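You operate a simulated robot arm through the tools that you are given. There is no shell and no other tool. Be economical: measure what you need, move in short steps, check, and stop when the job is done.

Carry out the task below with a simulated two-armed robot. There is one attempt and no reset: what you move stays moved.

Task
Stop the grey recorder, hold it still to switch it off, and shut it in the narrow bin.
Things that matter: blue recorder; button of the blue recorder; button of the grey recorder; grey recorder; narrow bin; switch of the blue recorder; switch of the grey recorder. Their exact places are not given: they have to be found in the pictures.

The check looks at the end state, three seconds after you hand in, the way a careful person would. Anything else that was tipped, shoved, dropped, spilled or broken makes it a failure.

Robot
Two 7-joint arms with fingered hands on one trunk, on a base that drives. Base frame: it is fixed to the floor where the robot stands at the start and does not move with it; the origin is under the middle of the robot, x ahead of it, y to its left, z up; the surface under the hand at the start is at about z = 74. Units: cm, degrees, N and s.
The left shoulder is at the start at [2.4, 21.4, 121.8], the right one opposite. With the tool pointing down near the work surface each hand reaches from about 10 to 58 cm from the robot's upright axis, wherever it stands, measured 20 degrees to its own side. Places, roughly: button of the blue recorder [50, -20, 80]; button of the grey recorder [60, -20, 80]; narrow bin [50, -50, 70]; narrow bin (23x15x8 cm) [50, -50, 80]; switch of the blue recorder [50, -10, 80]; switch of the grey recorder [60, -10, 80]. Payload 3.3 kg a hand.
The TCP of each hand is the grasp point between the finger pads, 2.6 cm short of the fingertips. In the tool frame z runs along the fingers and y along their closing line. The gripper opens to 13.2 cm. The gripper's body begins 7.3 cm behind the TCP. The gripper is a hand of 2 fingers: y runs from the thumb to the fingers, the wrist lies at [0, 0, -22.4] in the tool frame, and closing takes about 1.5 s.
Orientation is that of the tool frame in the base frame, as a unit quaternion [x, y, z, w]. With the fingers straight down and closing along the base's y, the tool's x points along the base's -x, its y along +y and its z along -z.

Tools
- The arms move only by the tool jog_arm. It takes "left_motion", "right_motion" or both (then of equal length, played together; a hand with none holds still); each is text: rows parted by semicolons, each of 7 numbers parted by spaces: the shift along the tool's x, y, z in cm, then the turn, a rotation vector about the tool's x, y, z in rad, then the gripper command, from -1 (shut) to 1 (fully open), values between in proportion. In form: tx ty tz wx wy wz grip; .... A call has 1 to 12 rows; each row shifts and turns the commanded pose from where the row before left it, along the tool's axes as they then stand. Each row takes 0.2 s and may step no farther than 5 cm and 8.6 degrees from the row before; otherwise, or with a gripper value out of range, the whole call is refused. Where a pose cannot be reached the arm comes as near as it can. A force on the tool above 40 N (or 10 N above the force at the start of the call, whichever is more), or a blocked arm, ends the call early, and 0.2 s more pass. The fingers move at their own pace (about 15.3 cm/s each) and stop on an object; they squeeze with about 30 N. The grip force told is the motor's: it shows also when the fingers shut on nothing. Time passes only in rows, and 0.2 s behind the last, so rows that do not move let the fingers close. The reply holds the time, the measured pose of the TCP, the force on the tool along the base axes, the opening and the grip force, in the units named above and with some noise, with the torque about the TCP (base axes, N m) and any sound that the robot's microphone picked up.
- Cameras (640 x 400 px; columns grow to the right, rows downward): "scene" is now at [9.23, -4.05, 140.91]; the picture's right is [-0.40, -0.91, 0.00], its down [-0.55, 0.24, -0.80] and it looks along [0.73, -0.32, -0.60] (base axes); focal length 250 px, centre (320, 200). "left" rides on the left gripper at [-6.5, -0.3, -9.9] in its tool frame; the picture's right is [0.04, -1.00, 0.00], its down [0.83, 0.03, -0.55] and it looks along [0.55, 0.02, 0.83] (tool axes); focal length 261 px, centre (320, 200). "right" rides on the right gripper at [6.6, -0.3, -9.9] in its tool frame; the picture's right is [0.04, 1.00, 0.00], its down [-0.83, 0.03, -0.55] and it looks along [-0.55, 0.02, 0.83] (tool axes); focal length 261 px, centre (320, 200).
- capture(camera): a new picture of that camera. No time passes.
- lift_body(by): slides the trunk up (or, below 0, down) by that many cm; the arms and the scene camera ride with it, the base frame stays. It gives what a move gives, with no picture.
- base_move(legs): drives the robot by 1 to 6 legs, each [ahead, left, turn to the left] in cm, cm and degrees, along the robot's own axes; the way and the turn of a leg run together, so that a leg with both is an arc; at most 150 cm and 180 degrees a leg. The arms and the cameras ride along, it lands a little off, and it stops where it bumps. It gives what a move gives.
- hand_shape(shape, hand): the hand has 2 fingers and takes this shape, open, in about a second: jaw (thumb against the fingers, like two jaws); tri (thumb and two fingers); tip (a fingertip pinch); poke (one finger out to press); point (the index stretched); flat (the hand flat); cup (the hand cupped); fist (a fist). The gripper value then closes the fingers along that shape, each until it touches; the sizes above hold for jaw. It gives what a move gives, with no picture.
- head_to(pan, tilt): turns the head with the scene camera to pan (to the left, within 86 degrees either way) and tilt (down, from -29 to 69), counted from straight ahead of the robot. It gives what a move gives.
- probe_pixels(camera, pixels): for up to 12 pixels [column, row] of the newest picture of that camera ("zoom" is the newest enlarged one), the place [x, y, z] in the base frame of the surface seen there, good to about 0.3 cm, but the place of the scene camera against the robot may be out by one fixed shift of up to 2.5 cm in any direction. No time passes.
- zoom(camera, box): a new picture of the part [left, top, right, bottom] of that camera's present view, enlarged. No time passes.
- finish_job(): hands the job in; it is judged then, once.

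Keep the steps short. Do not move on a guess: measure, check each grasp and each placing, and mend mistakes. In all there are 80 turns and 78 pictures (those below and enlarged ones count). Leave the grippers open and the arms clear of the work at the hand-in unless told otherwise, and finish with a single line.

The tools are called as name(argument=value, ...) on one line, values as JSON. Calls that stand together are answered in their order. jog_arm: Moves the arms, as the interface text tells. Its arguments: {"type":"object","properties":{"left_motion":{"type":"string"},"right_motion":{"type":"string"}},"required":[]} The other tools are called the same way: lift_body (by) slides the trunk up or down; hand_shape (shape, hand) gives the hand a shape; base_move (legs) drives the base; head_to (pan, tilt) turns the head that bears the scene camera; capture (camera) takes a picture; probe_pixels (camera, pixels) gives the place of the surface under pixels of a picture; zoom (camera, box) takes an enlarged picture of a part of a camera's view; finish_job () hands the job in.

At the start:

```text
clock: 0.0
left_position: [34.62, 0.78, 121.65]
left_tool_rot: [0.0, 1.0, 0.0, -0.001]
left_wrist_force: [0.8, 0.5, -0.1]
left_wrist_torque: [-0.01, -0.03, 0.0]
left_gripper_width: 13.2
left_finger_force: 0.0
left_shape: jaw
right_position: [39.88, -40.02, 113.74]
right_tool_rot: [0.0, 1.0, 0.0, 0.0]
right_wrist_force: [-0.5, 0.4, 0.0]
right_wrist_torque: [0.01, -0.01, 0.06]
right_gripper_width: 13.2
right_finger_force: 0.0
right_shape: jaw
trunk travel left (down, up): [-50.0, 26.1]
robot x, y, heading: [-0.17, -0.34, 0.1]
head pan, tilt: [-23.9, 36.6]
```

scene: 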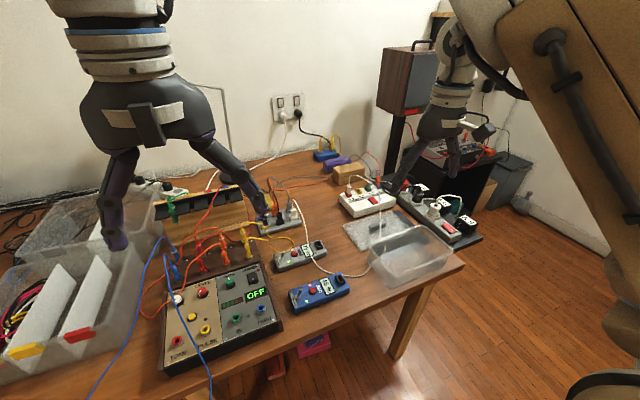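
right: 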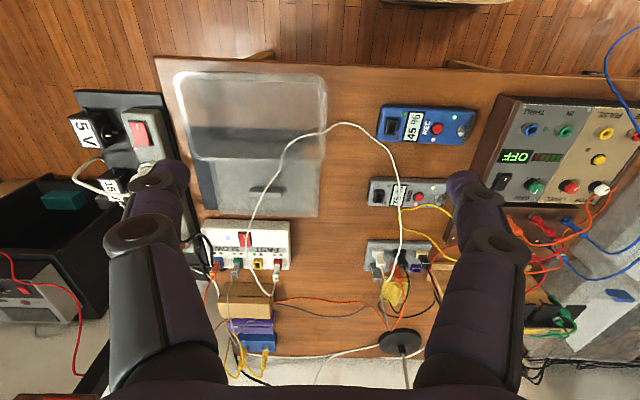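
left: 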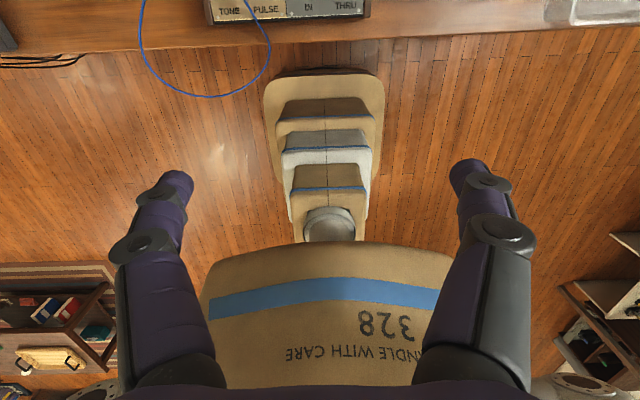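

I see a grey recorder near scene (300,255), a blue one at (320,290), and a clear bin at (410,255) with its lid apparently beside or behind it. I'll enlarge these.

zoom(camera="scene", box=[240, 170, 480, 320])

zoom(camera="right", box=[340, 90, 500, 230])

zoom(camera="right", box=[150, 50, 350, 230])

```text
2.67 times, centred on (360, 245) of scene
```

zoom: 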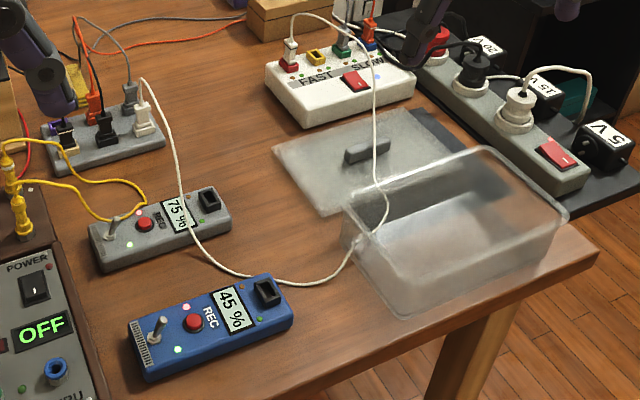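

```text
2.86 times, centred on (420, 160) of right
```

zoom: 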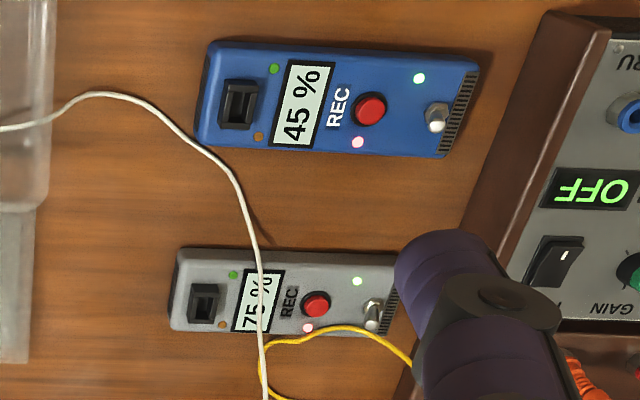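

```text
2.22 times, centred on (250, 140) of right
```

zoom: 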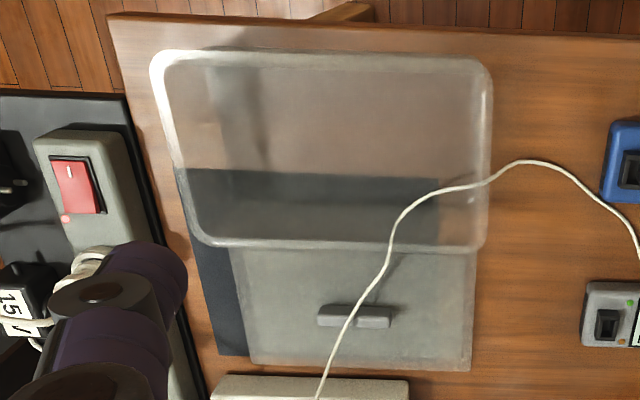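

The grey recorder has a red REC button, a lever switch and a white cord running across its display. I'll probe the right hand camera for the grey recorder, the blue recorder, the bin and the lid.

probe_pixels(camera="right", pixels=[[418, 197], [438, 199], [372, 180], [370, 203], [442, 182], [437, 128], [400, 214], [181, 80], [322, 80], [319, 155], [265, 192], [310, 212]])

probe_pixels(camera="scene", pixels=[[294, 254], [283, 253], [312, 314], [326, 244], [276, 262], [372, 259], [392, 288], [452, 252], [420, 226], [378, 226], [395, 265], [345, 225]])

```text
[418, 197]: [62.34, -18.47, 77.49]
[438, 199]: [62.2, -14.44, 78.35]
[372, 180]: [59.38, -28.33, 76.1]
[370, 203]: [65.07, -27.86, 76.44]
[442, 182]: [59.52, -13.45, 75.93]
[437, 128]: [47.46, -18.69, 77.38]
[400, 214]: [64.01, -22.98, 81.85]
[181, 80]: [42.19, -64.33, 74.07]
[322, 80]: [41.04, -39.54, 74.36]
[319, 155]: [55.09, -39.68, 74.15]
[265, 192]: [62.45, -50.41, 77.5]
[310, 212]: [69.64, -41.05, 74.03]
```

```text
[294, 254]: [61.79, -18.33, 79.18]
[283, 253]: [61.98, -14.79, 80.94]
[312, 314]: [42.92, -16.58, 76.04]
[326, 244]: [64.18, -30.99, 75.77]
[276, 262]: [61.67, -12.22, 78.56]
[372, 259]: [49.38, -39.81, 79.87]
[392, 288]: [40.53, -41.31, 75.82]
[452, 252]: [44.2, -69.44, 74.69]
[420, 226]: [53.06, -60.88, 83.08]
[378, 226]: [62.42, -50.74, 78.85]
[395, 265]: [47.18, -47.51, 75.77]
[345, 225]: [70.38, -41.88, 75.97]
```

The grey recorder spans about x 59–65, y -28 to -12, with its top at about 76.5. It is too far to reach from here. Before driving I'll look down to see the table edge, the legs and the room for the base.

head_to(pan=-25, tilt=66)

capture(camera="scene")

```text
clock: 0.9
left_position: [34.46, 0.89, 121.64]
left_tool_rot: [0.0, 1.0, 0.0, 0.0]
left_wrist_force: [0.2, -0.4, 0.1]
left_wrist_torque: [0.0, 0.0, 0.0]
left_gripper_width: 13.17
left_finger_force: 0.1
left_shape: jaw
right_position: [39.73, -40.08, 113.68]
right_tool_rot: [0.0, 1.0, 0.0, -0.001]
right_wrist_force: [-0.3, 0.1, -0.1]
right_wrist_torque: [-0.01, 0.0, -0.01]
right_gripper_width: 13.17
right_finger_force: 0.1
right_shape: jaw
trunk travel left (down, up): [-50.0, 26.1]
robot x, y, heading: [-0.27, 0.13, -0.2]
head pan, tilt: [-25.0, 66.0]
```

```text
71 pictures are left
```

scene: 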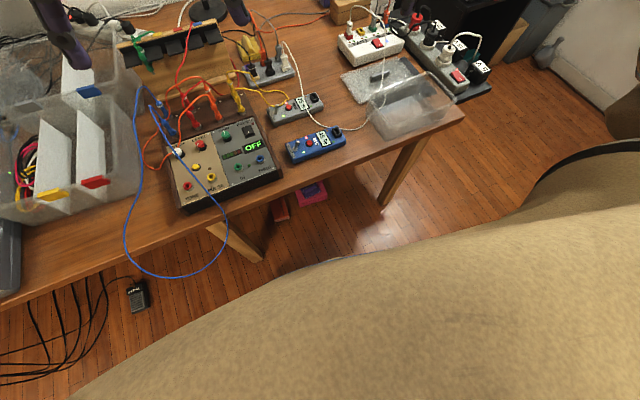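

I see table legs at about (255,255) and (385,200), and a blue cable loop hanging off the edge. I'll probe these.

probe_pixels(camera="scene", pixels=[[258, 258], [387, 202], [245, 195], [400, 138], [180, 276], [138, 296], [220, 200], [320, 270], [462, 115], [310, 200], [282, 210], [225, 235]])

```text
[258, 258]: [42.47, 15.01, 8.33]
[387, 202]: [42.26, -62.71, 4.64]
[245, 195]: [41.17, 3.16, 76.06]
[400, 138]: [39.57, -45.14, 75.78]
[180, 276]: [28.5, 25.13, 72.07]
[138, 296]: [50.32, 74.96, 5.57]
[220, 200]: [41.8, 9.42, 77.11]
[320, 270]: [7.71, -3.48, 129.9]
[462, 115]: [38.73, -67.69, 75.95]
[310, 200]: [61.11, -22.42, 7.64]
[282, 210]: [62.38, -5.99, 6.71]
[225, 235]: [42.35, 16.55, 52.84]
```

The legs stand at y≈15 and y≈-62, so y≈-22 is centred between them. I'll move 21 cm right, then 20 cm ahead.

base_move(legs=[[0, -21, 0], [20, 0, 0]])

head_to(pan=-12, tilt=50)

capture(camera="scene")

capture(camera="left")

capture(camera="right")

```text
clock: 3.8
left_position: [54.44, -20.91, 121.64]
left_tool_rot: [0.003, 1.0, 0.0, -0.001]
left_wrist_force: [0.0, 0.2, 0.2]
left_wrist_torque: [0.0, 0.03, 0.01]
left_gripper_width: 13.2
left_finger_force: 0.1
left_shape: jaw
right_position: [59.67, -61.68, 113.7]
right_tool_rot: [0.003, 1.0, 0.0, 0.0]
right_wrist_force: [-0.3, 0.0, -0.3]
right_wrist_torque: [-0.02, -0.02, -0.03]
right_gripper_width: 13.16
right_finger_force: 0.1
right_shape: jaw
trunk travel left (down, up): [-50.0, 26.1]
robot x, y, heading: [19.82, -21.38, -0.2]
head pan, tilt: [-25.0, 66.0]
```

```text
clock: 4.6
left_position: [54.22, -20.97, 121.73]
left_tool_rot: [0.003, 1.0, 0.0, 0.0]
left_wrist_force: [0.0, -0.1, 0.1]
left_wrist_torque: [-0.01, 0.03, 0.01]
left_gripper_width: 13.16
left_finger_force: 0.0
left_shape: jaw
right_position: [59.39, -61.75, 113.7]
right_tool_rot: [0.003, 1.0, 0.0, 0.0]
right_wrist_force: [0.6, 0.6, -0.2]
right_wrist_torque: [0.0, 0.0, -0.02]
right_gripper_width: 13.19
right_finger_force: 0.0
right_shape: jaw
trunk travel left (down, up): [-50.0, 26.1]
robot x, y, heading: [19.79, -21.53, -0.5]
head pan, tilt: [-12.0, 50.0]
```

```text
70 pictures are left
```

scene: 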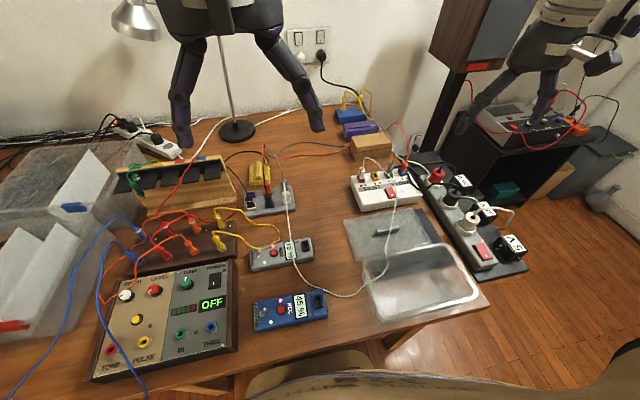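

```text
69 pictures are left
```

left: 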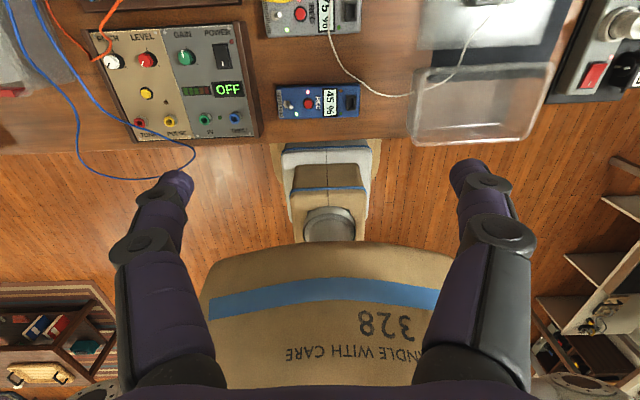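

```text
68 pictures are left
```

right: 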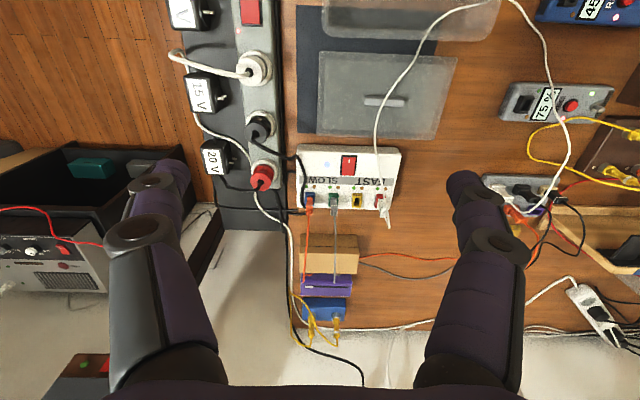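

A white cord runs from the power strip, over the grey recorder, past the bin and over the lid to the white box. I'll enlarge the recorder and lid areas.

zoom(camera="scene", box=[230, 210, 350, 285])

zoom(camera="scene", box=[330, 185, 490, 325])

zoom(camera="right", box=[480, 60, 640, 200])

zoom(camera="right", box=[290, 0, 490, 150])

```text
5.33 times, centred on (290, 248) of scene
```

zoom: 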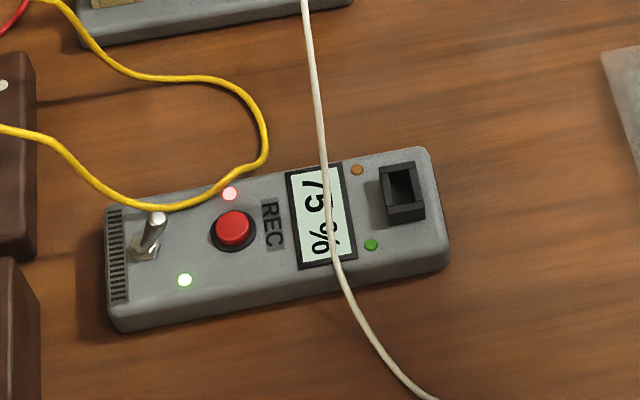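

```text
2.86 times, centred on (410, 255) of scene
```

zoom: 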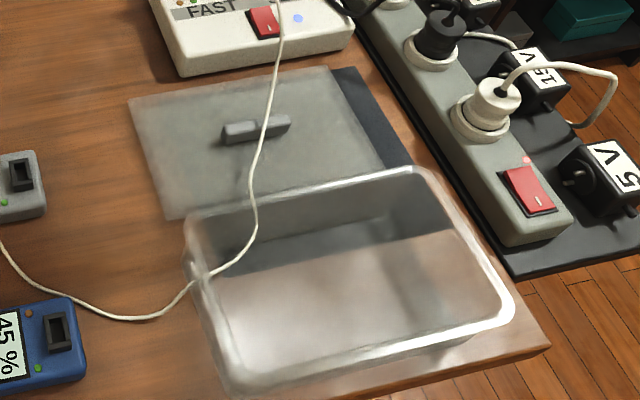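

```text
2.86 times, centred on (560, 130) of right
```

zoom: 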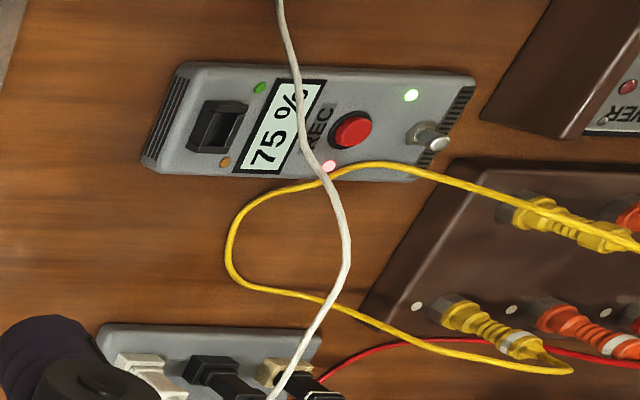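

```text
2.67 times, centred on (390, 75) of right
```

zoom: 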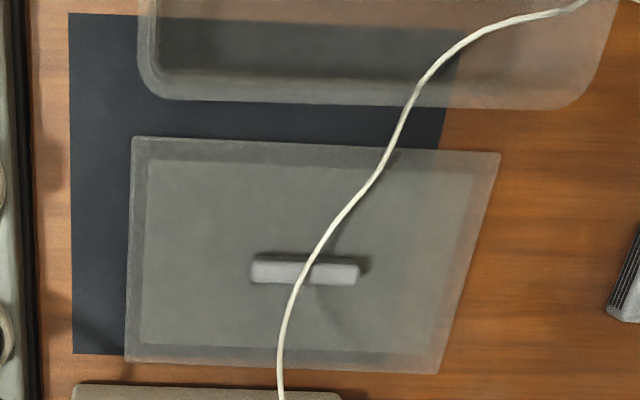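

The cord seems to arch above the recorder, the bin and the lid. I'll probe its height along its length, plus the bin rim, lid and recorder.

probe_pixels(camera="zoom", pixels=[[282, 360], [300, 282], [338, 223], [395, 145], [425, 80], [480, 35], [550, 12], [320, 273], [258, 270], [133, 150], [495, 160], [437, 370]])

probe_pixels(camera="right", pixels=[[550, 75], [558, 104], [564, 120], [569, 140], [566, 165], [571, 105], [600, 110], [505, 110], [612, 88], [580, 117], [600, 124], [540, 195]])

probe_pixels(camera="left", pixels=[[345, 72], [380, 95], [440, 80], [465, 55], [483, 5], [413, 75], [545, 70], [529, 138], [412, 138], [470, 100], [328, 45], [300, 14]])

```text
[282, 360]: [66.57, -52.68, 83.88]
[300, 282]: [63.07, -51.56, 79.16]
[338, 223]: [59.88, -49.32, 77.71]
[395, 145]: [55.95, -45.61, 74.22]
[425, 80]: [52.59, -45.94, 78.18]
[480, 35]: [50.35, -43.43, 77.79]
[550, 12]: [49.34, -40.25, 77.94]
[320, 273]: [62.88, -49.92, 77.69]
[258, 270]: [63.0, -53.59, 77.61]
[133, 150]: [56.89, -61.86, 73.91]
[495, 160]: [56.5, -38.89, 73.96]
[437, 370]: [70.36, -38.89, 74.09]
```

```text
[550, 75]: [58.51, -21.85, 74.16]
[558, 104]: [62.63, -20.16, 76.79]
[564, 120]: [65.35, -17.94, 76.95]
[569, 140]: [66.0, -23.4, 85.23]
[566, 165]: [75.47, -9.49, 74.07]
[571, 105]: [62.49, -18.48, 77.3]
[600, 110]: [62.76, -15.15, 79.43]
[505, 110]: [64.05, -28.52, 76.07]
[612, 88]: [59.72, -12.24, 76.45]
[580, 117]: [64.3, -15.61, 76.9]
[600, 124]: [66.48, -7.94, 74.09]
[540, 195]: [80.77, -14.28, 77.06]
```

```text
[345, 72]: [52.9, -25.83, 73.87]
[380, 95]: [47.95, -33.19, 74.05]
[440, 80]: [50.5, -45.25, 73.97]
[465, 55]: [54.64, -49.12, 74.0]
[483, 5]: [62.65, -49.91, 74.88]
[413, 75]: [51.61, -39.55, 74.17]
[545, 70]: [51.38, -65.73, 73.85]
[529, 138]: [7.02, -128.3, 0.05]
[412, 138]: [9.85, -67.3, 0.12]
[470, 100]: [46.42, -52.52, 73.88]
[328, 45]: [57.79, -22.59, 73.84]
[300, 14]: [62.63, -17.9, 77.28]
```

The depth readings on the clear bin are unclear, since its wall reads through to the table. I'll bring the right hand back over the near edge for a closer look at the bin and cord.

jog_arm(right_motion="3.6 2 1.6 0 0 0 1;3.6 2 1.6 0 0 0 1;3.6 2 1.6 0 0 0 1;3.6 2 1.6 0 0 0 1;3.6 2 1.6 0 0 0 1;3.6 2 1.6 0 0 0 1")

capture(camera="right")

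```text
clock: 6.0
left_position: [54.28, -21.01, 121.86]
left_tool_rot: [0.003, 1.0, 0.0, 0.0]
left_wrist_force: [1.0, 0.4, 0.2]
left_wrist_torque: [-0.02, -0.02, -0.05]
left_gripper_width: 13.22
left_finger_force: 0.0
left_shape: jaw
right_position: [43.55, -52.82, 106.07]
right_tool_rot: [0.003, 1.0, 0.0, 0.0]
right_wrist_force: [0.0, -0.3, 0.8]
right_wrist_torque: [-0.02, 0.01, 0.02]
right_gripper_width: 13.2
right_finger_force: 0.1
right_shape: jaw
right hand out of reach, approached as far as the arm can: row 5, 6
trunk travel left (down, up): [-50.0, 26.1]
robot x, y, heading: [20.05, -21.48, -0.3]
head pan, tilt: [-12.0, 50.0]
```

```text
63 pictures are left
```

right: 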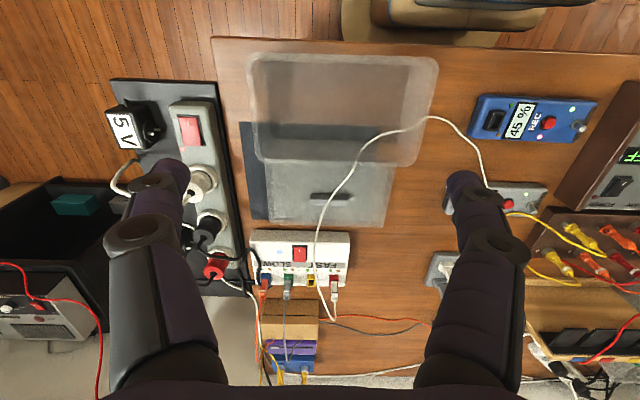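

zoom(camera="right", box=[230, 40, 470, 190])

probe_pixels(camera="right", pixels=[[253, 62], [434, 70], [255, 100], [264, 157], [411, 162], [345, 181], [372, 145], [410, 127], [430, 118], [465, 135], [480, 170], [330, 205]])

```text
2.67 times, centred on (350, 115) of right
```

zoom: 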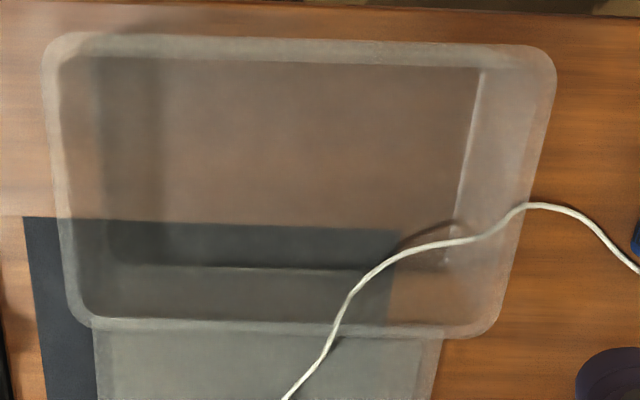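

```text
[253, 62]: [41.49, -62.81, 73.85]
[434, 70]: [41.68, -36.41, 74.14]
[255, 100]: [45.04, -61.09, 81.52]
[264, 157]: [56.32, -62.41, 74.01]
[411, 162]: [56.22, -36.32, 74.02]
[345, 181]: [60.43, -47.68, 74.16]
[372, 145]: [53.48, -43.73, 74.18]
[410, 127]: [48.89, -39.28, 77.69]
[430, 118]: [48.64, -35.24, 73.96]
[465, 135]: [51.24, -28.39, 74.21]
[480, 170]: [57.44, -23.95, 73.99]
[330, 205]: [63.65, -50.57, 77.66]
```

The bin spans roughly x 40–53, y -61 to -39, with its rim at 82. I'll clear the left hand to the left, then bring the right hand near the grey recorder for a close look at the lever.

jog_arm(left_motion="0 5 0 0 0 0 1;0 5 0 0 0 0 1;0 5 0 0 0 0 1;0 5 0 0 0 0 1;0 5 0 0 0 0 1;0 0 0 0 0 0 1;0 0 0 0 0 0 1;0 0 0 0 0 0 1;0 0 0 0 0 0 1", right_motion="0 0 0 0 0 0 1;0 0 0 0 0 0 1;-1 4.8 0 0 0 0 1;-1 4.8 0 0 0 0 1;-1 4.8 1 0 0 0 1;-1 4.8 2 0 0 0 1;-1 4.8 2 0 0 0 1;-1 4.8 2 0 0 0 1;-1 4 2 0 0 0 1")

capture(camera="right")

```text
refused: row 6 steps farther than a row can; nothing moved
```

```text
61 pictures are left
```

right: 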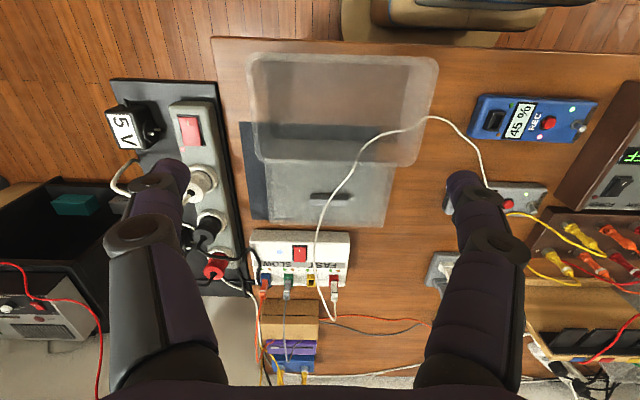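

One row was over the step limit, so I'll redo it with smaller steps.

jog_arm(left_motion="0 4.8 0 0 0 0 1;0 4.8 0 0 0 0 1;0 4.8 0 0 0 0 1;0 4.8 0 0 0 0 1;0 4.8 0 0 0 0 1;0 0 0 0 0 0 1;0 0 0 0 0 0 1;0 0 0 0 0 0 1;0 0 0 0 0 0 1;0 0 0 0 0 0 1", right_motion="0 0 0 0 0 0 1;0 0 0 0 0 0 1;-1.2 4.4 0 0 0 0 1;-1.2 4.4 0 0 0 0 1;-1.2 4.4 1 0 0 0 1;-1.2 4.4 1.6 0 0 0 1;-1.2 4.4 1.6 0 0 0 1;-1.2 4.4 1.6 0 0 0 1;-1.2 4.4 1.6 0 0 0 1;-1.2 4.4 1.6 0 0 0 1")

capture(camera="right")

```text
clock: 8.2
left_position: [54.52, 2.97, 121.8]
left_tool_rot: [0.002, 1.0, 0.001, -0.001]
left_wrist_force: [-1.2, 0.7, 0.0]
left_wrist_torque: [0.01, 0.04, 0.03]
left_gripper_width: 13.19
left_finger_force: 0.0
left_shape: jaw
right_position: [58.18, -51.02, 97.85]
right_tool_rot: [0.031, 0.999, 0.027, 0.007]
right_wrist_force: [-0.3, -0.6, 0.0]
right_wrist_torque: [-0.01, -0.01, -0.01]
right_gripper_width: 13.21
right_finger_force: 0.1
right_shape: jaw
right hand out of reach, approached as far as the arm can: row 3, 4, 5, 6, 7, 8, 9, 10
trunk travel left (down, up): [-50.0, 26.1]
robot x, y, heading: [19.8, -21.73, -0.2]
head pan, tilt: [-12.0, 50.0]
```

```text
60 pictures are left
```

right: 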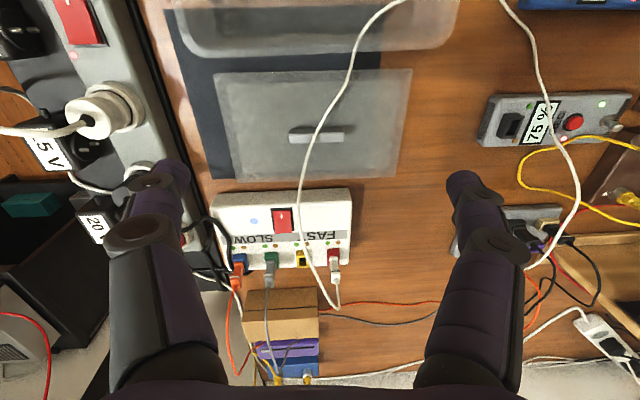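

The right arm is cramped at this height because the wrist is level with the shoulder. I'll raise the trunk 20 cm to get working room below the shoulders.

lift_body(by=20)

jog_arm(right_motion="0 0 3 0 0 0 1;0 0 3 0 0 0 1;0 0 3 0 0 0 1;0 0 3 0 0 0 1")

```text
clock: 10.3
left_position: [54.55, 3.09, 141.74]
left_tool_rot: [0.002, 1.0, 0.001, 0.0]
left_wrist_force: [0.2, 0.8, 0.3]
left_wrist_torque: [-0.01, 0.01, 0.01]
left_gripper_width: 13.18
left_finger_force: 0.0
left_shape: jaw
right_position: [57.88, -51.62, 117.46]
right_tool_rot: [0.031, 0.999, 0.024, 0.002]
right_wrist_force: [-1.1, -0.3, 0.1]
right_wrist_torque: [0.02, 0.01, 0.03]
right_gripper_width: 13.19
right_finger_force: 0.0
right_shape: jaw
trunk travel left (down, up): [-70.0, 6.1]
robot x, y, heading: [19.77, -21.58, -0.2]
head pan, tilt: [-12.0, 50.0]
```

```text
clock: 11.3
left_position: [54.43, 2.99, 141.82]
left_tool_rot: [0.002, 1.0, -0.001, -0.002]
left_wrist_force: [0.0, 0.6, 0.3]
left_wrist_torque: [-0.01, 0.05, -0.02]
left_gripper_width: 13.15
left_finger_force: 0.1
left_shape: jaw
right_position: [58.26, -51.31, 105.56]
right_tool_rot: [0.015, 1.0, 0.005, 0.004]
right_wrist_force: [-0.2, 0.3, 0.9]
right_wrist_torque: [0.0, -0.01, -0.01]
right_gripper_width: 13.2
right_finger_force: 0.1
right_shape: jaw
trunk travel left (down, up): [-70.0, 6.1]
robot x, y, heading: [19.86, -21.64, -0.2]
head pan, tilt: [-12.0, 50.0]
```

The arm follows well now. I'll move the right hand to about (50,-20,97).

jog_arm(right_motion="1.1 3.9 1 0 0 0 1;1.1 3.9 1 0 0 0 1;1.1 3.9 1 0 0 0 1;1.1 3.9 1 0 0 0 1;1.1 3.9 1 0 0 0 1;1.1 3.9 1 0 0 0 1;1.1 3.9 1 0 0 0 1;1.1 3.9 1 0 0 0 1")

capture(camera="right")

```text
clock: 13.1
left_position: [54.43, 3.11, 141.7]
left_tool_rot: [0.003, 1.0, 0.0, 0.0]
left_wrist_force: [0.7, 0.0, -0.2]
left_wrist_torque: [0.02, 0.01, 0.0]
left_gripper_width: 13.2
left_finger_force: 0.1
left_shape: jaw
right_position: [62.48, -45.32, 96.5]
right_tool_rot: [0.01, 1.0, 0.001, 0.001]
right_wrist_force: [0.0, -0.3, 0.8]
right_wrist_torque: [-0.01, -0.04, 0.01]
right_gripper_width: 13.2
right_finger_force: 0.0
right_shape: jaw
right hand out of reach, approached as far as the arm can: row 1, 2, 3, 4, 5, 6, 7, 8
trunk travel left (down, up): [-70.0, 6.1]
robot x, y, heading: [19.68, -21.8, -0.1]
head pan, tilt: [-12.0, 50.0]
```

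```text
59 pictures are left
```

right: 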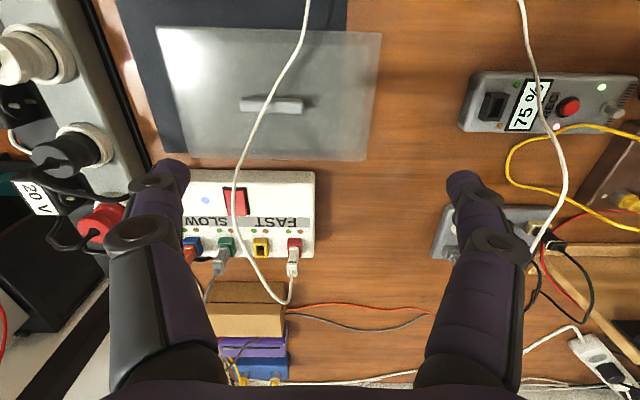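

The arm seems blocked by a wrist or elbow limit when crossing inward with this yaw. Holding the recorder needs the fingers closing along x anyway, so I'll turn the hand 90° counter-clockwise seen from above.

jog_arm(right_motion="0 0 0 0 0 -0.149 1;0 0 0 0 0 -0.149 1;0 0 0 0 0 -0.149 1;0 0 0 0 0 -0.149 1;0 0 0 0 0 -0.149 1;0 0 0 0 0 -0.149 1;0 0 0 0 0 -0.149 1;0 0 0 0 0 -0.149 1;0 0 0 0 0 -0.149 1;0 0 0 0 0 -0.149 1;0 0 0 0 0 -0.08 1")

```text
clock: 15.5
left_position: [54.44, 3.12, 141.7]
left_tool_rot: [0.002, 1.0, 0.0, 0.0]
left_wrist_force: [-0.4, 0.5, 0.4]
left_wrist_torque: [0.01, -0.02, 0.0]
left_gripper_width: 13.18
left_finger_force: 0.1
left_shape: jaw
right_position: [62.49, -45.42, 96.57]
right_tool_rot: [-0.7, 0.714, 0.001, 0.001]
right_wrist_force: [-0.6, 0.3, -0.5]
right_wrist_torque: [-0.02, 0.02, 0.01]
right_gripper_width: 13.21
right_finger_force: 0.0
right_shape: jaw
trunk travel left (down, up): [-70.0, 6.1]
robot x, y, heading: [19.88, -21.34, -0.1]
head pan, tilt: [-12.0, 50.0]
```

The turn worked. Tool x now points to base -y and tool y to base -x. I'll step toward +y by 10 cm and look.

jog_arm(right_motion="-3.5 0 0 0 0 0 1;-3.5 0 0 0 0 0 1;-3.5 0 0 0 0 0 1")

capture(camera="right")

zoom(camera="right", box=[220, 90, 420, 230])

```text
clock: 16.3
left_position: [54.43, 3.12, 141.64]
left_tool_rot: [0.003, 1.0, 0.0, 0.0]
left_wrist_force: [0.3, -1.0, -0.8]
left_wrist_torque: [0.03, 0.01, 0.01]
left_gripper_width: 13.17
left_finger_force: 0.1
left_shape: jaw
right_position: [62.41, -45.42, 96.45]
right_tool_rot: [-0.7, 0.714, 0.001, 0.001]
right_wrist_force: [-0.2, -0.6, -1.1]
right_wrist_torque: [0.01, 0.0, 0.04]
right_gripper_width: 13.2
right_finger_force: 0.0
right_shape: jaw
right hand out of reach, approached as far as the arm can: row 1, 2, 3
trunk travel left (down, up): [-70.0, 6.1]
robot x, y, heading: [19.65, -21.69, -0.3]
head pan, tilt: [-12.0, 50.0]
```

```text
58 pictures are left
```

right: 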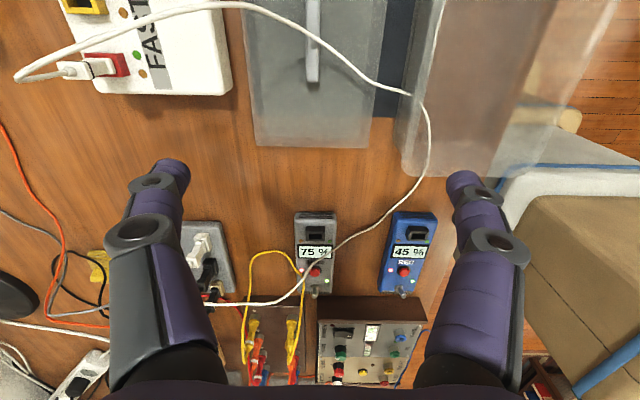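

```text
2.86 times, centred on (320, 160) of right
```

zoom: 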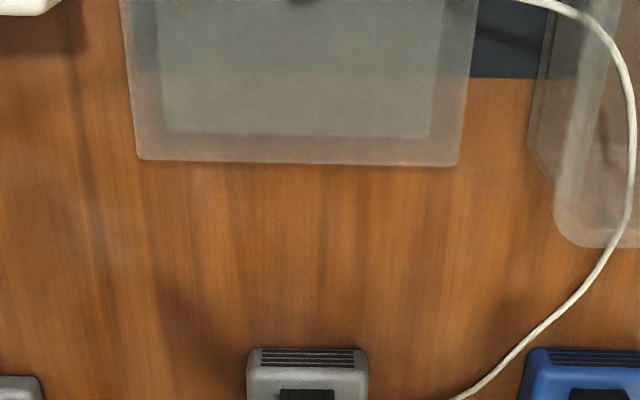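

Still blocked toward +y. I'll test whether the arm moves freely toward -x (tool +y).

jog_arm(right_motion="0 3.5 0 0 0 0 1;0 3.5 0 0 0 0 1;0 3.5 0 0 0 0 1")

jog_arm(right_motion="-2 0 0 0 0 0 1;-2 0 0 0 0 0 1")

```text
clock: 17.1
left_position: [54.28, 3.1, 141.81]
left_tool_rot: [0.002, 1.0, 0.0, 0.001]
left_wrist_force: [-0.1, -0.1, 0.1]
left_wrist_torque: [0.07, 0.0, 0.02]
left_gripper_width: 13.17
left_finger_force: 0.2
left_shape: jaw
right_position: [54.69, -49.8, 95.19]
right_tool_rot: [-0.7, 0.714, 0.002, 0.002]
right_wrist_force: [-0.2, -0.2, -1.1]
right_wrist_torque: [0.0, -0.03, 0.02]
right_gripper_width: 13.18
right_finger_force: 0.0
right_shape: jaw
right hand out of reach, approached as far as the arm can: row 1, 2, 3
trunk travel left (down, up): [-70.0, 6.1]
robot x, y, heading: [19.5, -21.7, -0.2]
head pan, tilt: [-12.0, 50.0]
```

```text
clock: 17.7
left_position: [54.37, 3.03, 141.84]
left_tool_rot: [0.003, 1.0, 0.0, -0.001]
left_wrist_force: [-0.5, -0.6, -0.2]
left_wrist_torque: [0.05, 0.03, 0.01]
left_gripper_width: 13.21
left_finger_force: 0.0
left_shape: jaw
right_position: [56.49, -48.8, 94.57]
right_tool_rot: [-0.699, 0.715, 0.001, 0.003]
right_wrist_force: [-0.3, -0.9, 0.8]
right_wrist_torque: [0.0, -0.01, 0.01]
right_gripper_width: 13.21
right_finger_force: 0.1
right_shape: jaw
right hand out of reach, approached as far as the arm can: row 1, 2
trunk travel left (down, up): [-70.0, 6.1]
robot x, y, heading: [19.71, -21.1, -0.3]
head pan, tilt: [-12.0, 50.0]
```

The limit looks like a stuck shoulder or elbow branch. The left arm began well inside its own shoulder at a higher pose, so I'll raise the right hand to the same height and then come inward.

jog_arm(right_motion="0 0 -4.5 0 0 0 1;0 0 -4.5 0 0 0 1;0 0 -4.5 0 0 0 1;0 0 -4.5 0 0 0 1;0 0 -4.5 0 0 0 1;0 0 -4.5 0 0 0 1;0 0 -4.5 0 0 0 1;0 0 -4.5 0 0 0 1;0 0 -4.5 0 0 0 1;0 0 -4.5 0 0 0 1")

jog_arm(right_motion="-4 0 0 0 0 0 1;-4 0 0 0 0 0 1;-4 0 0 0 0 0 1;-4 0 0 0 0 0 1;-4 0 0 0 0 0 1")

capture(camera="scene")

```text
clock: 19.9
left_position: [54.39, 2.99, 141.77]
left_tool_rot: [0.002, 1.0, 0.002, 0.001]
left_wrist_force: [-0.1, 0.1, -0.1]
left_wrist_torque: [-0.02, -0.02, -0.02]
left_gripper_width: 13.16
left_finger_force: 0.1
left_shape: jaw
right_position: [57.21, -50.52, 138.97]
right_tool_rot: [-0.706, 0.708, -0.001, 0.0]
right_wrist_force: [0.1, 0.3, -0.1]
right_wrist_torque: [0.04, -0.01, 0.01]
right_gripper_width: 13.22
right_finger_force: 0.1
right_shape: jaw
right hand out of reach, approached as far as the arm can: row 1, 2, 3
trunk travel left (down, up): [-70.0, 6.1]
robot x, y, heading: [19.69, -21.9, -0.2]
head pan, tilt: [-12.0, 50.0]
```

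```text
clock: 21.1
left_position: [54.34, 2.97, 141.82]
left_tool_rot: [0.003, 1.0, 0.001, 0.0]
left_wrist_force: [-0.5, -0.3, 0.3]
left_wrist_torque: [0.0, -0.03, 0.04]
left_gripper_width: 13.2
left_finger_force: 0.1
left_shape: jaw
right_position: [60.55, -40.99, 138.77]
right_tool_rot: [-0.701, 0.713, 0.002, 0.013]
right_wrist_force: [0.7, 0.0, -0.5]
right_wrist_torque: [0.01, -0.01, 0.02]
right_gripper_width: 13.21
right_finger_force: 0.0
right_shape: jaw
right hand out of reach, approached as far as the arm can: row 2, 3, 4, 5
trunk travel left (down, up): [-70.0, 6.1]
robot x, y, heading: [19.51, -21.48, -0.4]
head pan, tilt: [-12.0, 50.0]
```

```text
56 pictures are left
```

scene: 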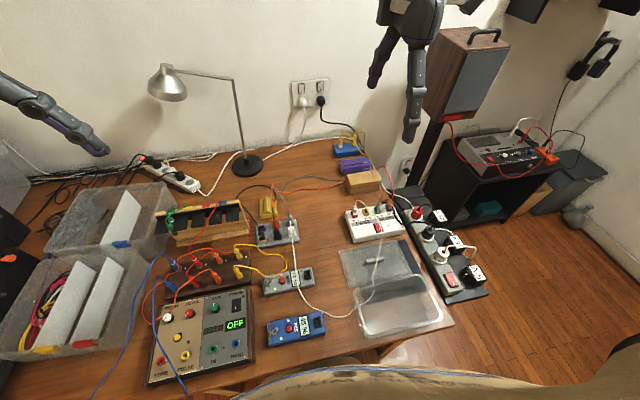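

The right arm stays limited near its own side. I'll test how the left arm reaches inward and down toward the recorder.

jog_arm(left_motion="0 0 4.5 0 0 0 1;0 0 4.5 0 0 0 1;0 0 4.5 0 0 0 1;0 0 4.5 0 0 0 1;0 0 4.5 0 0 0 1;0 0 4.5 0 0 0 1;0 0 4.5 0 0 0 1;0 0 4.5 0 0 0 1;0 0 4.5 0 0 0 1")

jog_arm(left_motion="0 -4 0 0 0 0 1;0 -4 0 0 0 0 1;0 -4 0 0 0 0 1;0 -4 0 0 0 0 1")

```text
clock: 23.1
left_position: [54.63, 3.44, 101.21]
left_tool_rot: [0.003, 1.0, 0.002, 0.0]
left_wrist_force: [0.8, 0.3, 0.3]
left_wrist_torque: [0.01, 0.01, 0.02]
left_gripper_width: 13.18
left_finger_force: 0.1
left_shape: jaw
right_position: [60.5, -40.86, 138.11]
right_tool_rot: [-0.699, 0.715, 0.006, 0.009]
right_wrist_force: [0.3, -0.6, -0.5]
right_wrist_torque: [-0.02, 0.0, -0.04]
right_gripper_width: 13.2
right_finger_force: 0.1
right_shape: jaw
trunk travel left (down, up): [-70.0, 6.1]
robot x, y, heading: [19.63, -21.23, -0.5]
head pan, tilt: [-12.0, 50.0]
```

```text
clock: 24.1
left_position: [54.15, -12.88, 101.15]
left_tool_rot: [0.002, 1.0, 0.001, -0.001]
left_wrist_force: [-0.1, -0.1, 0.7]
left_wrist_torque: [-0.01, -0.01, -0.02]
left_gripper_width: 13.19
left_finger_force: 0.1
left_shape: jaw
right_position: [60.39, -41.16, 138.3]
right_tool_rot: [-0.7, 0.714, 0.007, 0.01]
right_wrist_force: [-0.2, -0.2, 0.2]
right_wrist_torque: [0.02, -0.05, 0.02]
right_gripper_width: 13.23
right_finger_force: 0.0
right_shape: jaw
trunk travel left (down, up): [-70.0, 6.1]
robot x, y, heading: [19.72, -20.85, -0.1]
head pan, tilt: [-12.0, 50.0]
```

The left arm reaches inward well. I'll test how far across it can go, still high above everything.

jog_arm(left_motion="0 -4 0 0 0 0 1;0 -4 0 0 0 0 1;0 -4 0 0 0 0 1;0 -4 0 0 0 0 1;0 -4 0 0 0 0 1")

capture(camera="left")

```text
clock: 25.5
left_position: [56.85, -21.59, 100.21]
left_tool_rot: [-0.042, 0.999, 0.015, 0.001]
left_wrist_force: [-0.4, -0.5, 0.2]
left_wrist_torque: [-0.01, 0.01, 0.01]
left_gripper_width: 13.19
left_finger_force: 0.1
left_shape: jaw
left hand out of reach, approached as far as the arm can: row 4, 5
right_position: [60.57, -41.09, 138.32]
right_tool_rot: [-0.698, 0.716, 0.008, 0.011]
right_wrist_force: [-0.1, -0.5, 0.0]
right_wrist_torque: [-0.01, 0.0, 0.0]
right_gripper_width: 13.18
right_finger_force: 0.0
right_shape: jaw
trunk travel left (down, up): [-70.0, 6.1]
robot x, y, heading: [19.59, -21.99, -0.5]
head pan, tilt: [-12.0, 50.0]
stopped in row 5 (left hand): the arm was blocked; the commanded pose is now the measured one
```

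```text
55 pictures are left
```

left: 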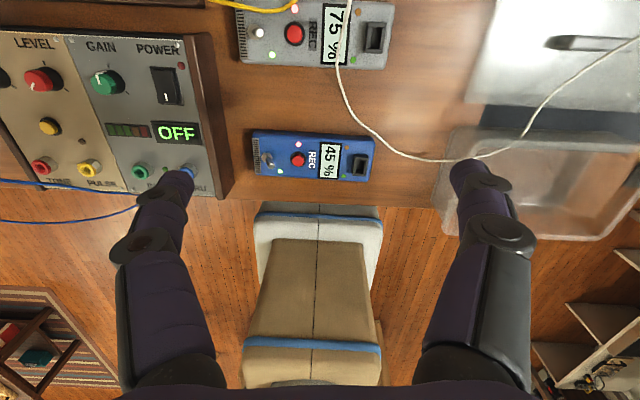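

The left arm reaches to the robot's midline. The right hand camera sits on the opposite side of the hand, so the right wrist may be yawed half a turn away from its natural pose. I'll back out a little and keep turning it counter-clockwise by 90°.

jog_arm(right_motion="4 0 0 0 0 -0.14 1;4 0 0 0 0 -0.14 1;0 0 0 0 0 -0.149 1;0 0 0 0 0 -0.149 1;0 0 0 0 0 -0.149 1;0 0 0 0 0 -0.149 1;0 0 0 0 0 -0.149 1;0 0 0 0 0 -0.149 1;0 0 0 0 0 -0.149 1;0 0 0 0 0 -0.149 1;0 0 0 0 0 -0.1 1")

```text
clock: 27.9
left_position: [56.79, -21.6, 100.24]
left_tool_rot: [-0.041, 0.999, 0.015, 0.001]
left_wrist_force: [0.4, -0.2, 0.3]
left_wrist_torque: [0.02, 0.01, 0.02]
left_gripper_width: 13.19
left_finger_force: 0.0
left_shape: jaw
right_position: [61.03, -48.97, 137.91]
right_tool_rot: [1.0, -0.008, 0.002, -0.011]
right_wrist_force: [-0.4, -0.1, -0.2]
right_wrist_torque: [-0.02, 0.01, 0.02]
right_gripper_width: 13.2
right_finger_force: 0.0
right_shape: jaw
trunk travel left (down, up): [-70.0, 6.1]
robot x, y, heading: [19.76, -21.53, -0.3]
head pan, tilt: [-12.0, 50.0]
```

Now I'll descend on the right while the left retreats, then test inward.

jog_arm(left_motion="0 4.5 0 0 0 0 1;0 4.5 0 0 0 0 1;0 4.5 0 0 0 0 1;0 4.5 0 0 0 0 1;0 4.5 0 0 0 0 1;0 0 0 0 0 0 1;0 0 0 0 0 0 1;0 0 0 0 0 0 1;0 0 0 0 0 0 1", right_motion="-0.7 0 4.2 0 0 0 1;-0.7 0 4.2 0 0 0 1;-0.7 0 4.2 0 0 0 1;-0.7 0 4.2 0 0 0 1;-0.7 0 4.2 0 0 0 1;-0.7 0 4.2 0 0 0 1;-0.7 0 4.2 0 0 0 1;-0.7 0 4.2 0 0 0 1;-0.7 0 4.2 0 0 0 1")

jog_arm(right_motion="0 -4 0 0 0 0 1;0 -4 0 0 0 0 1;0 -4 0 0 0 0 1;0 -4 0 0 0 0 1;0 -4 0 0 0 0 1;0 -4 0 0 0 0 1")

```text
clock: 29.9
left_position: [54.87, 0.34, 100.87]
left_tool_rot: [-0.038, 0.999, 0.014, 0.001]
left_wrist_force: [0.4, -0.7, -0.6]
left_wrist_torque: [-0.06, 0.0, -0.02]
left_gripper_width: 13.19
left_finger_force: 0.1
left_shape: jaw
right_position: [55.65, -49.86, 100.28]
right_tool_rot: [1.0, -0.019, 0.005, -0.016]
right_wrist_force: [0.6, -0.2, 0.0]
right_wrist_torque: [0.0, 0.01, -0.01]
right_gripper_width: 13.2
right_finger_force: 0.0
right_shape: jaw
right hand out of reach, approached as far as the arm can: row 4, 5, 6
trunk travel left (down, up): [-70.0, 6.1]
robot x, y, heading: [19.8, -21.03, -0.1]
head pan, tilt: [-12.0, 50.0]
```

```text
clock: 31.3
left_position: [54.82, 0.33, 100.93]
left_tool_rot: [-0.038, 0.999, 0.012, 0.001]
left_wrist_force: [0.1, -0.2, -0.4]
left_wrist_torque: [-0.01, -0.01, 0.01]
left_gripper_width: 13.19
left_finger_force: 0.0
left_shape: jaw
right_position: [63.07, -44.68, 97.94]
right_tool_rot: [1.0, -0.018, 0.0, -0.013]
right_wrist_force: [-0.4, 0.1, -0.3]
right_wrist_torque: [0.01, 0.0, 0.03]
right_gripper_width: 13.24
right_finger_force: 0.0
right_shape: jaw
right hand out of reach, approached as far as the arm can: row 1, 2, 3, 4, 5, 6
trunk travel left (down, up): [-70.0, 6.1]
robot x, y, heading: [19.57, -21.66, -0.3]
head pan, tilt: [-12.0, 50.0]
```

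Wrist yaw makes no difference, so it must be the elbow. I'll look at the right arm's shape with the scene camera.

head_to(pan=-70, tilt=25)

capture(camera="scene")

head_to(pan=60, tilt=25)

capture(camera="scene")

```text
clock: 32.6
left_position: [54.92, 0.34, 100.91]
left_tool_rot: [-0.039, 0.999, 0.012, 0.001]
left_wrist_force: [0.2, -0.4, 0.3]
left_wrist_torque: [0.0, -0.03, -0.01]
left_gripper_width: 13.19
left_finger_force: 0.0
left_shape: jaw
right_position: [63.08, -44.66, 97.92]
right_tool_rot: [1.0, -0.017, 0.001, -0.012]
right_wrist_force: [0.6, 0.4, -0.2]
right_wrist_torque: [0.02, 0.04, 0.01]
right_gripper_width: 13.2
right_finger_force: 0.1
right_shape: jaw
trunk travel left (down, up): [-70.0, 6.1]
robot x, y, heading: [19.45, -21.48, -0.4]
head pan, tilt: [-70.0, 25.0]
```

```text
54 pictures are left
```

scene: 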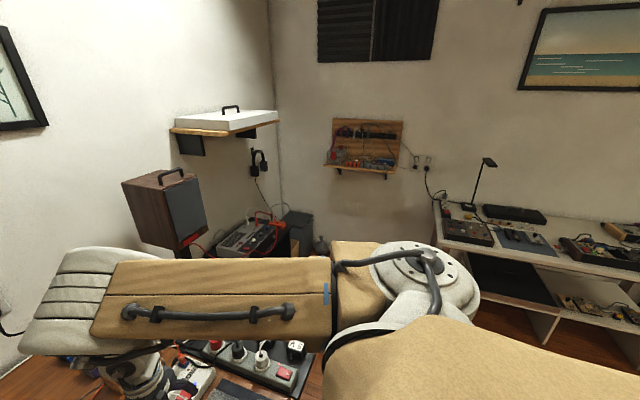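

```text
clock: 34.7
left_position: [54.89, 0.38, 100.92]
left_tool_rot: [-0.039, 0.999, 0.012, 0.002]
left_wrist_force: [-0.1, 0.8, -0.7]
left_wrist_torque: [0.01, 0.03, 0.04]
left_gripper_width: 13.2
left_finger_force: 0.2
left_shape: jaw
right_position: [63.08, -44.66, 97.84]
right_tool_rot: [1.0, -0.017, 0.0, -0.013]
right_wrist_force: [0.1, 0.0, -0.1]
right_wrist_torque: [0.01, -0.01, 0.01]
right_gripper_width: 13.19
right_finger_force: 0.1
right_shape: jaw
trunk travel left (down, up): [-70.0, 6.1]
robot x, y, heading: [19.7, -21.48, -0.4]
head pan, tilt: [60.0, 25.0]
```

```text
53 pictures are left
```

scene: 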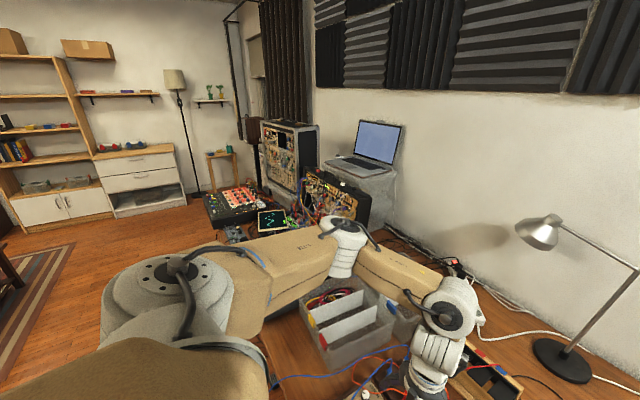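

The right elbow is swung out to the side with the forearm pointing inward, and its limit seems to act on the wrist position. If I tilt the hand so the fingers point toward +y, the wrist can stay outside. I'll yaw back 90°, then tilt about 40°.

jog_arm(right_motion="0 0 0 0 0 0.149 1;0 0 0 0 0 0.149 1;0 0 0 0 0 0.149 1;0 0 0 0 0 0.149 1;0 0 0 0 0 0.149 1;0 0 0 0 0 0.149 1;0 0 0 0 0 0.149 1;0 0 0 0 0 0.149 1;0 0 0 0 0 0.149 1;0 0 0 0 0 0.149 1;0 0 0 0 0 0.06 1")

jog_arm(right_motion="0 0 0 0 -0.149 0 1;0 0 0 0 -0.149 0 1;0 0 0 0 -0.149 0 1;0 0 0 0 -0.149 0 1;0 0 0 0 -0.149 0 1;-3 0 3 0 0 0 1;-3 0 3 0 0 0 1;-3 0 3 0 0 0 1;-3 0 3 0 0 0 1")

head_to(pan=-12, tilt=50)

capture(camera="scene")

```text
clock: 37.1
left_position: [54.89, 0.43, 100.93]
left_tool_rot: [-0.038, 0.999, 0.012, 0.001]
left_wrist_force: [-0.2, -0.4, 0.8]
left_wrist_torque: [0.0, 0.0, -0.01]
left_gripper_width: 13.19
left_finger_force: 0.0
left_shape: jaw
right_position: [63.1, -44.77, 98.03]
right_tool_rot: [-0.701, 0.713, 0.007, 0.009]
right_wrist_force: [-1.2, -0.6, -0.4]
right_wrist_torque: [0.0, -0.01, -0.02]
right_gripper_width: 13.2
right_finger_force: 0.0
right_shape: jaw
trunk travel left (down, up): [-70.0, 6.1]
robot x, y, heading: [19.63, -21.77, -0.1]
head pan, tilt: [60.0, 25.0]
```

```text
clock: 39.1
left_position: [54.88, 0.32, 101.03]
left_tool_rot: [-0.038, 0.999, 0.011, 0.001]
left_wrist_force: [0.6, 0.0, 0.5]
left_wrist_torque: [0.02, 0.0, 0.02]
left_gripper_width: 13.18
left_finger_force: 0.0
left_shape: jaw
right_position: [62.86, -27.02, 97.57]
right_tool_rot: [0.656, -0.656, -0.263, -0.266]
right_wrist_force: [0.3, 0.2, -0.1]
right_wrist_torque: [0.02, -0.02, 0.01]
right_gripper_width: 13.19
right_finger_force: 0.1
right_shape: jaw
trunk travel left (down, up): [-70.0, 6.1]
robot x, y, heading: [19.69, -21.4, -0.4]
head pan, tilt: [60.0, 25.0]
```

```text
clock: 40.6
left_position: [54.89, 0.33, 100.86]
left_tool_rot: [-0.038, 0.999, 0.012, 0.002]
left_wrist_force: [0.7, 0.0, 0.4]
left_wrist_torque: [0.01, -0.01, 0.01]
left_gripper_width: 13.19
left_finger_force: 0.0
left_shape: jaw
right_position: [62.88, -27.1, 97.48]
right_tool_rot: [0.656, -0.655, -0.264, -0.266]
right_wrist_force: [0.5, -0.3, 0.6]
right_wrist_torque: [0.0, -0.03, 0.01]
right_gripper_width: 13.2
right_finger_force: 0.2
right_shape: jaw
trunk travel left (down, up): [-70.0, 6.1]
robot x, y, heading: [19.63, -21.43, -0.6]
head pan, tilt: [-12.0, 50.0]
```

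```text
52 pictures are left
```

scene: 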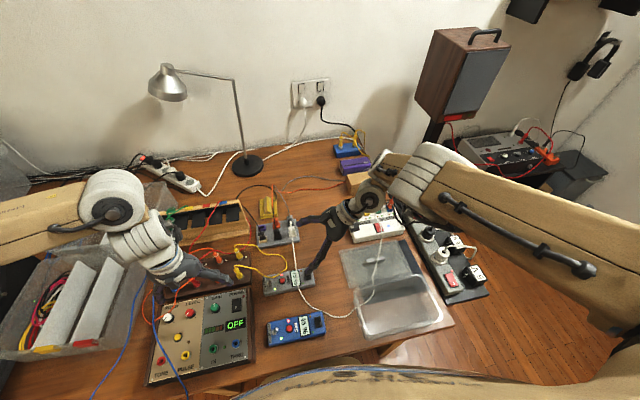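

The tilted right hand reaches (62.9,-27.1) with ease. Now I'll yaw the left hand 90° so its camera looks toward -y, and place it to see the recorder's lever up close.

jog_arm(left_motion="0 0 0 0 0 -0.149 1;0 0 0 0 0 -0.149 1;0 0 0 0 0 -0.149 1;0 0 0 0 0 -0.149 1;0 0 0 0 0 -0.149 1;0 0 0 0 0 -0.149 1;0 0 0 0 0 -0.149 1;0 0 0 0 0 -0.149 1;0 0 0 0 0 -0.149 1;0 0 0 0 0 -0.149 1;0 -3.5 2 0 0 -0.149 1;0 -3.5 2 0 0 0 1")

capture(camera="left")

zoom(camera="left", box=[240, 100, 400, 200])

```text
clock: 43.2
left_position: [61.88, 1.15, 96.8]
left_tool_rot: [0.756, -0.654, -0.008, -0.01]
left_wrist_force: [-0.2, 0.2, -0.1]
left_wrist_torque: [-0.02, 0.0, 0.0]
left_gripper_width: 13.19
left_finger_force: 0.0
left_shape: jaw
right_position: [62.9, -27.11, 97.54]
right_tool_rot: [-0.656, 0.656, 0.263, 0.266]
right_wrist_force: [-0.4, 0.1, 0.2]
right_wrist_torque: [0.0, 0.03, 0.02]
right_gripper_width: 13.2
right_finger_force: 0.1
right_shape: jaw
trunk travel left (down, up): [-70.0, 6.1]
robot x, y, heading: [19.84, -21.5, -0.4]
head pan, tilt: [-12.0, 50.0]
```

```text
51 pictures are left
```

left: 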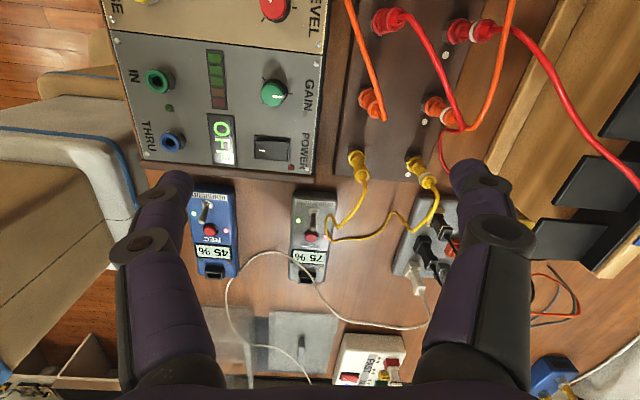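

```text
4.00 times, centred on (320, 150) of left
```

zoom: 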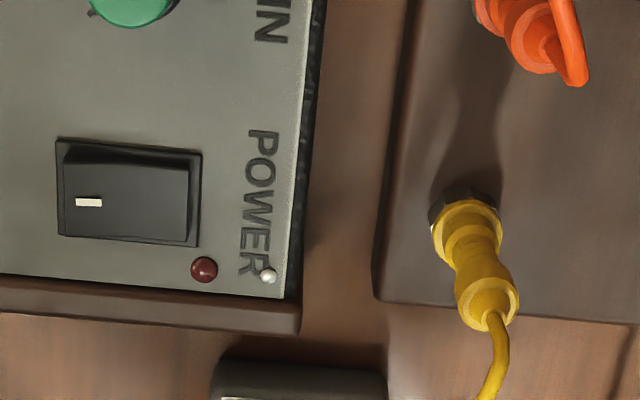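

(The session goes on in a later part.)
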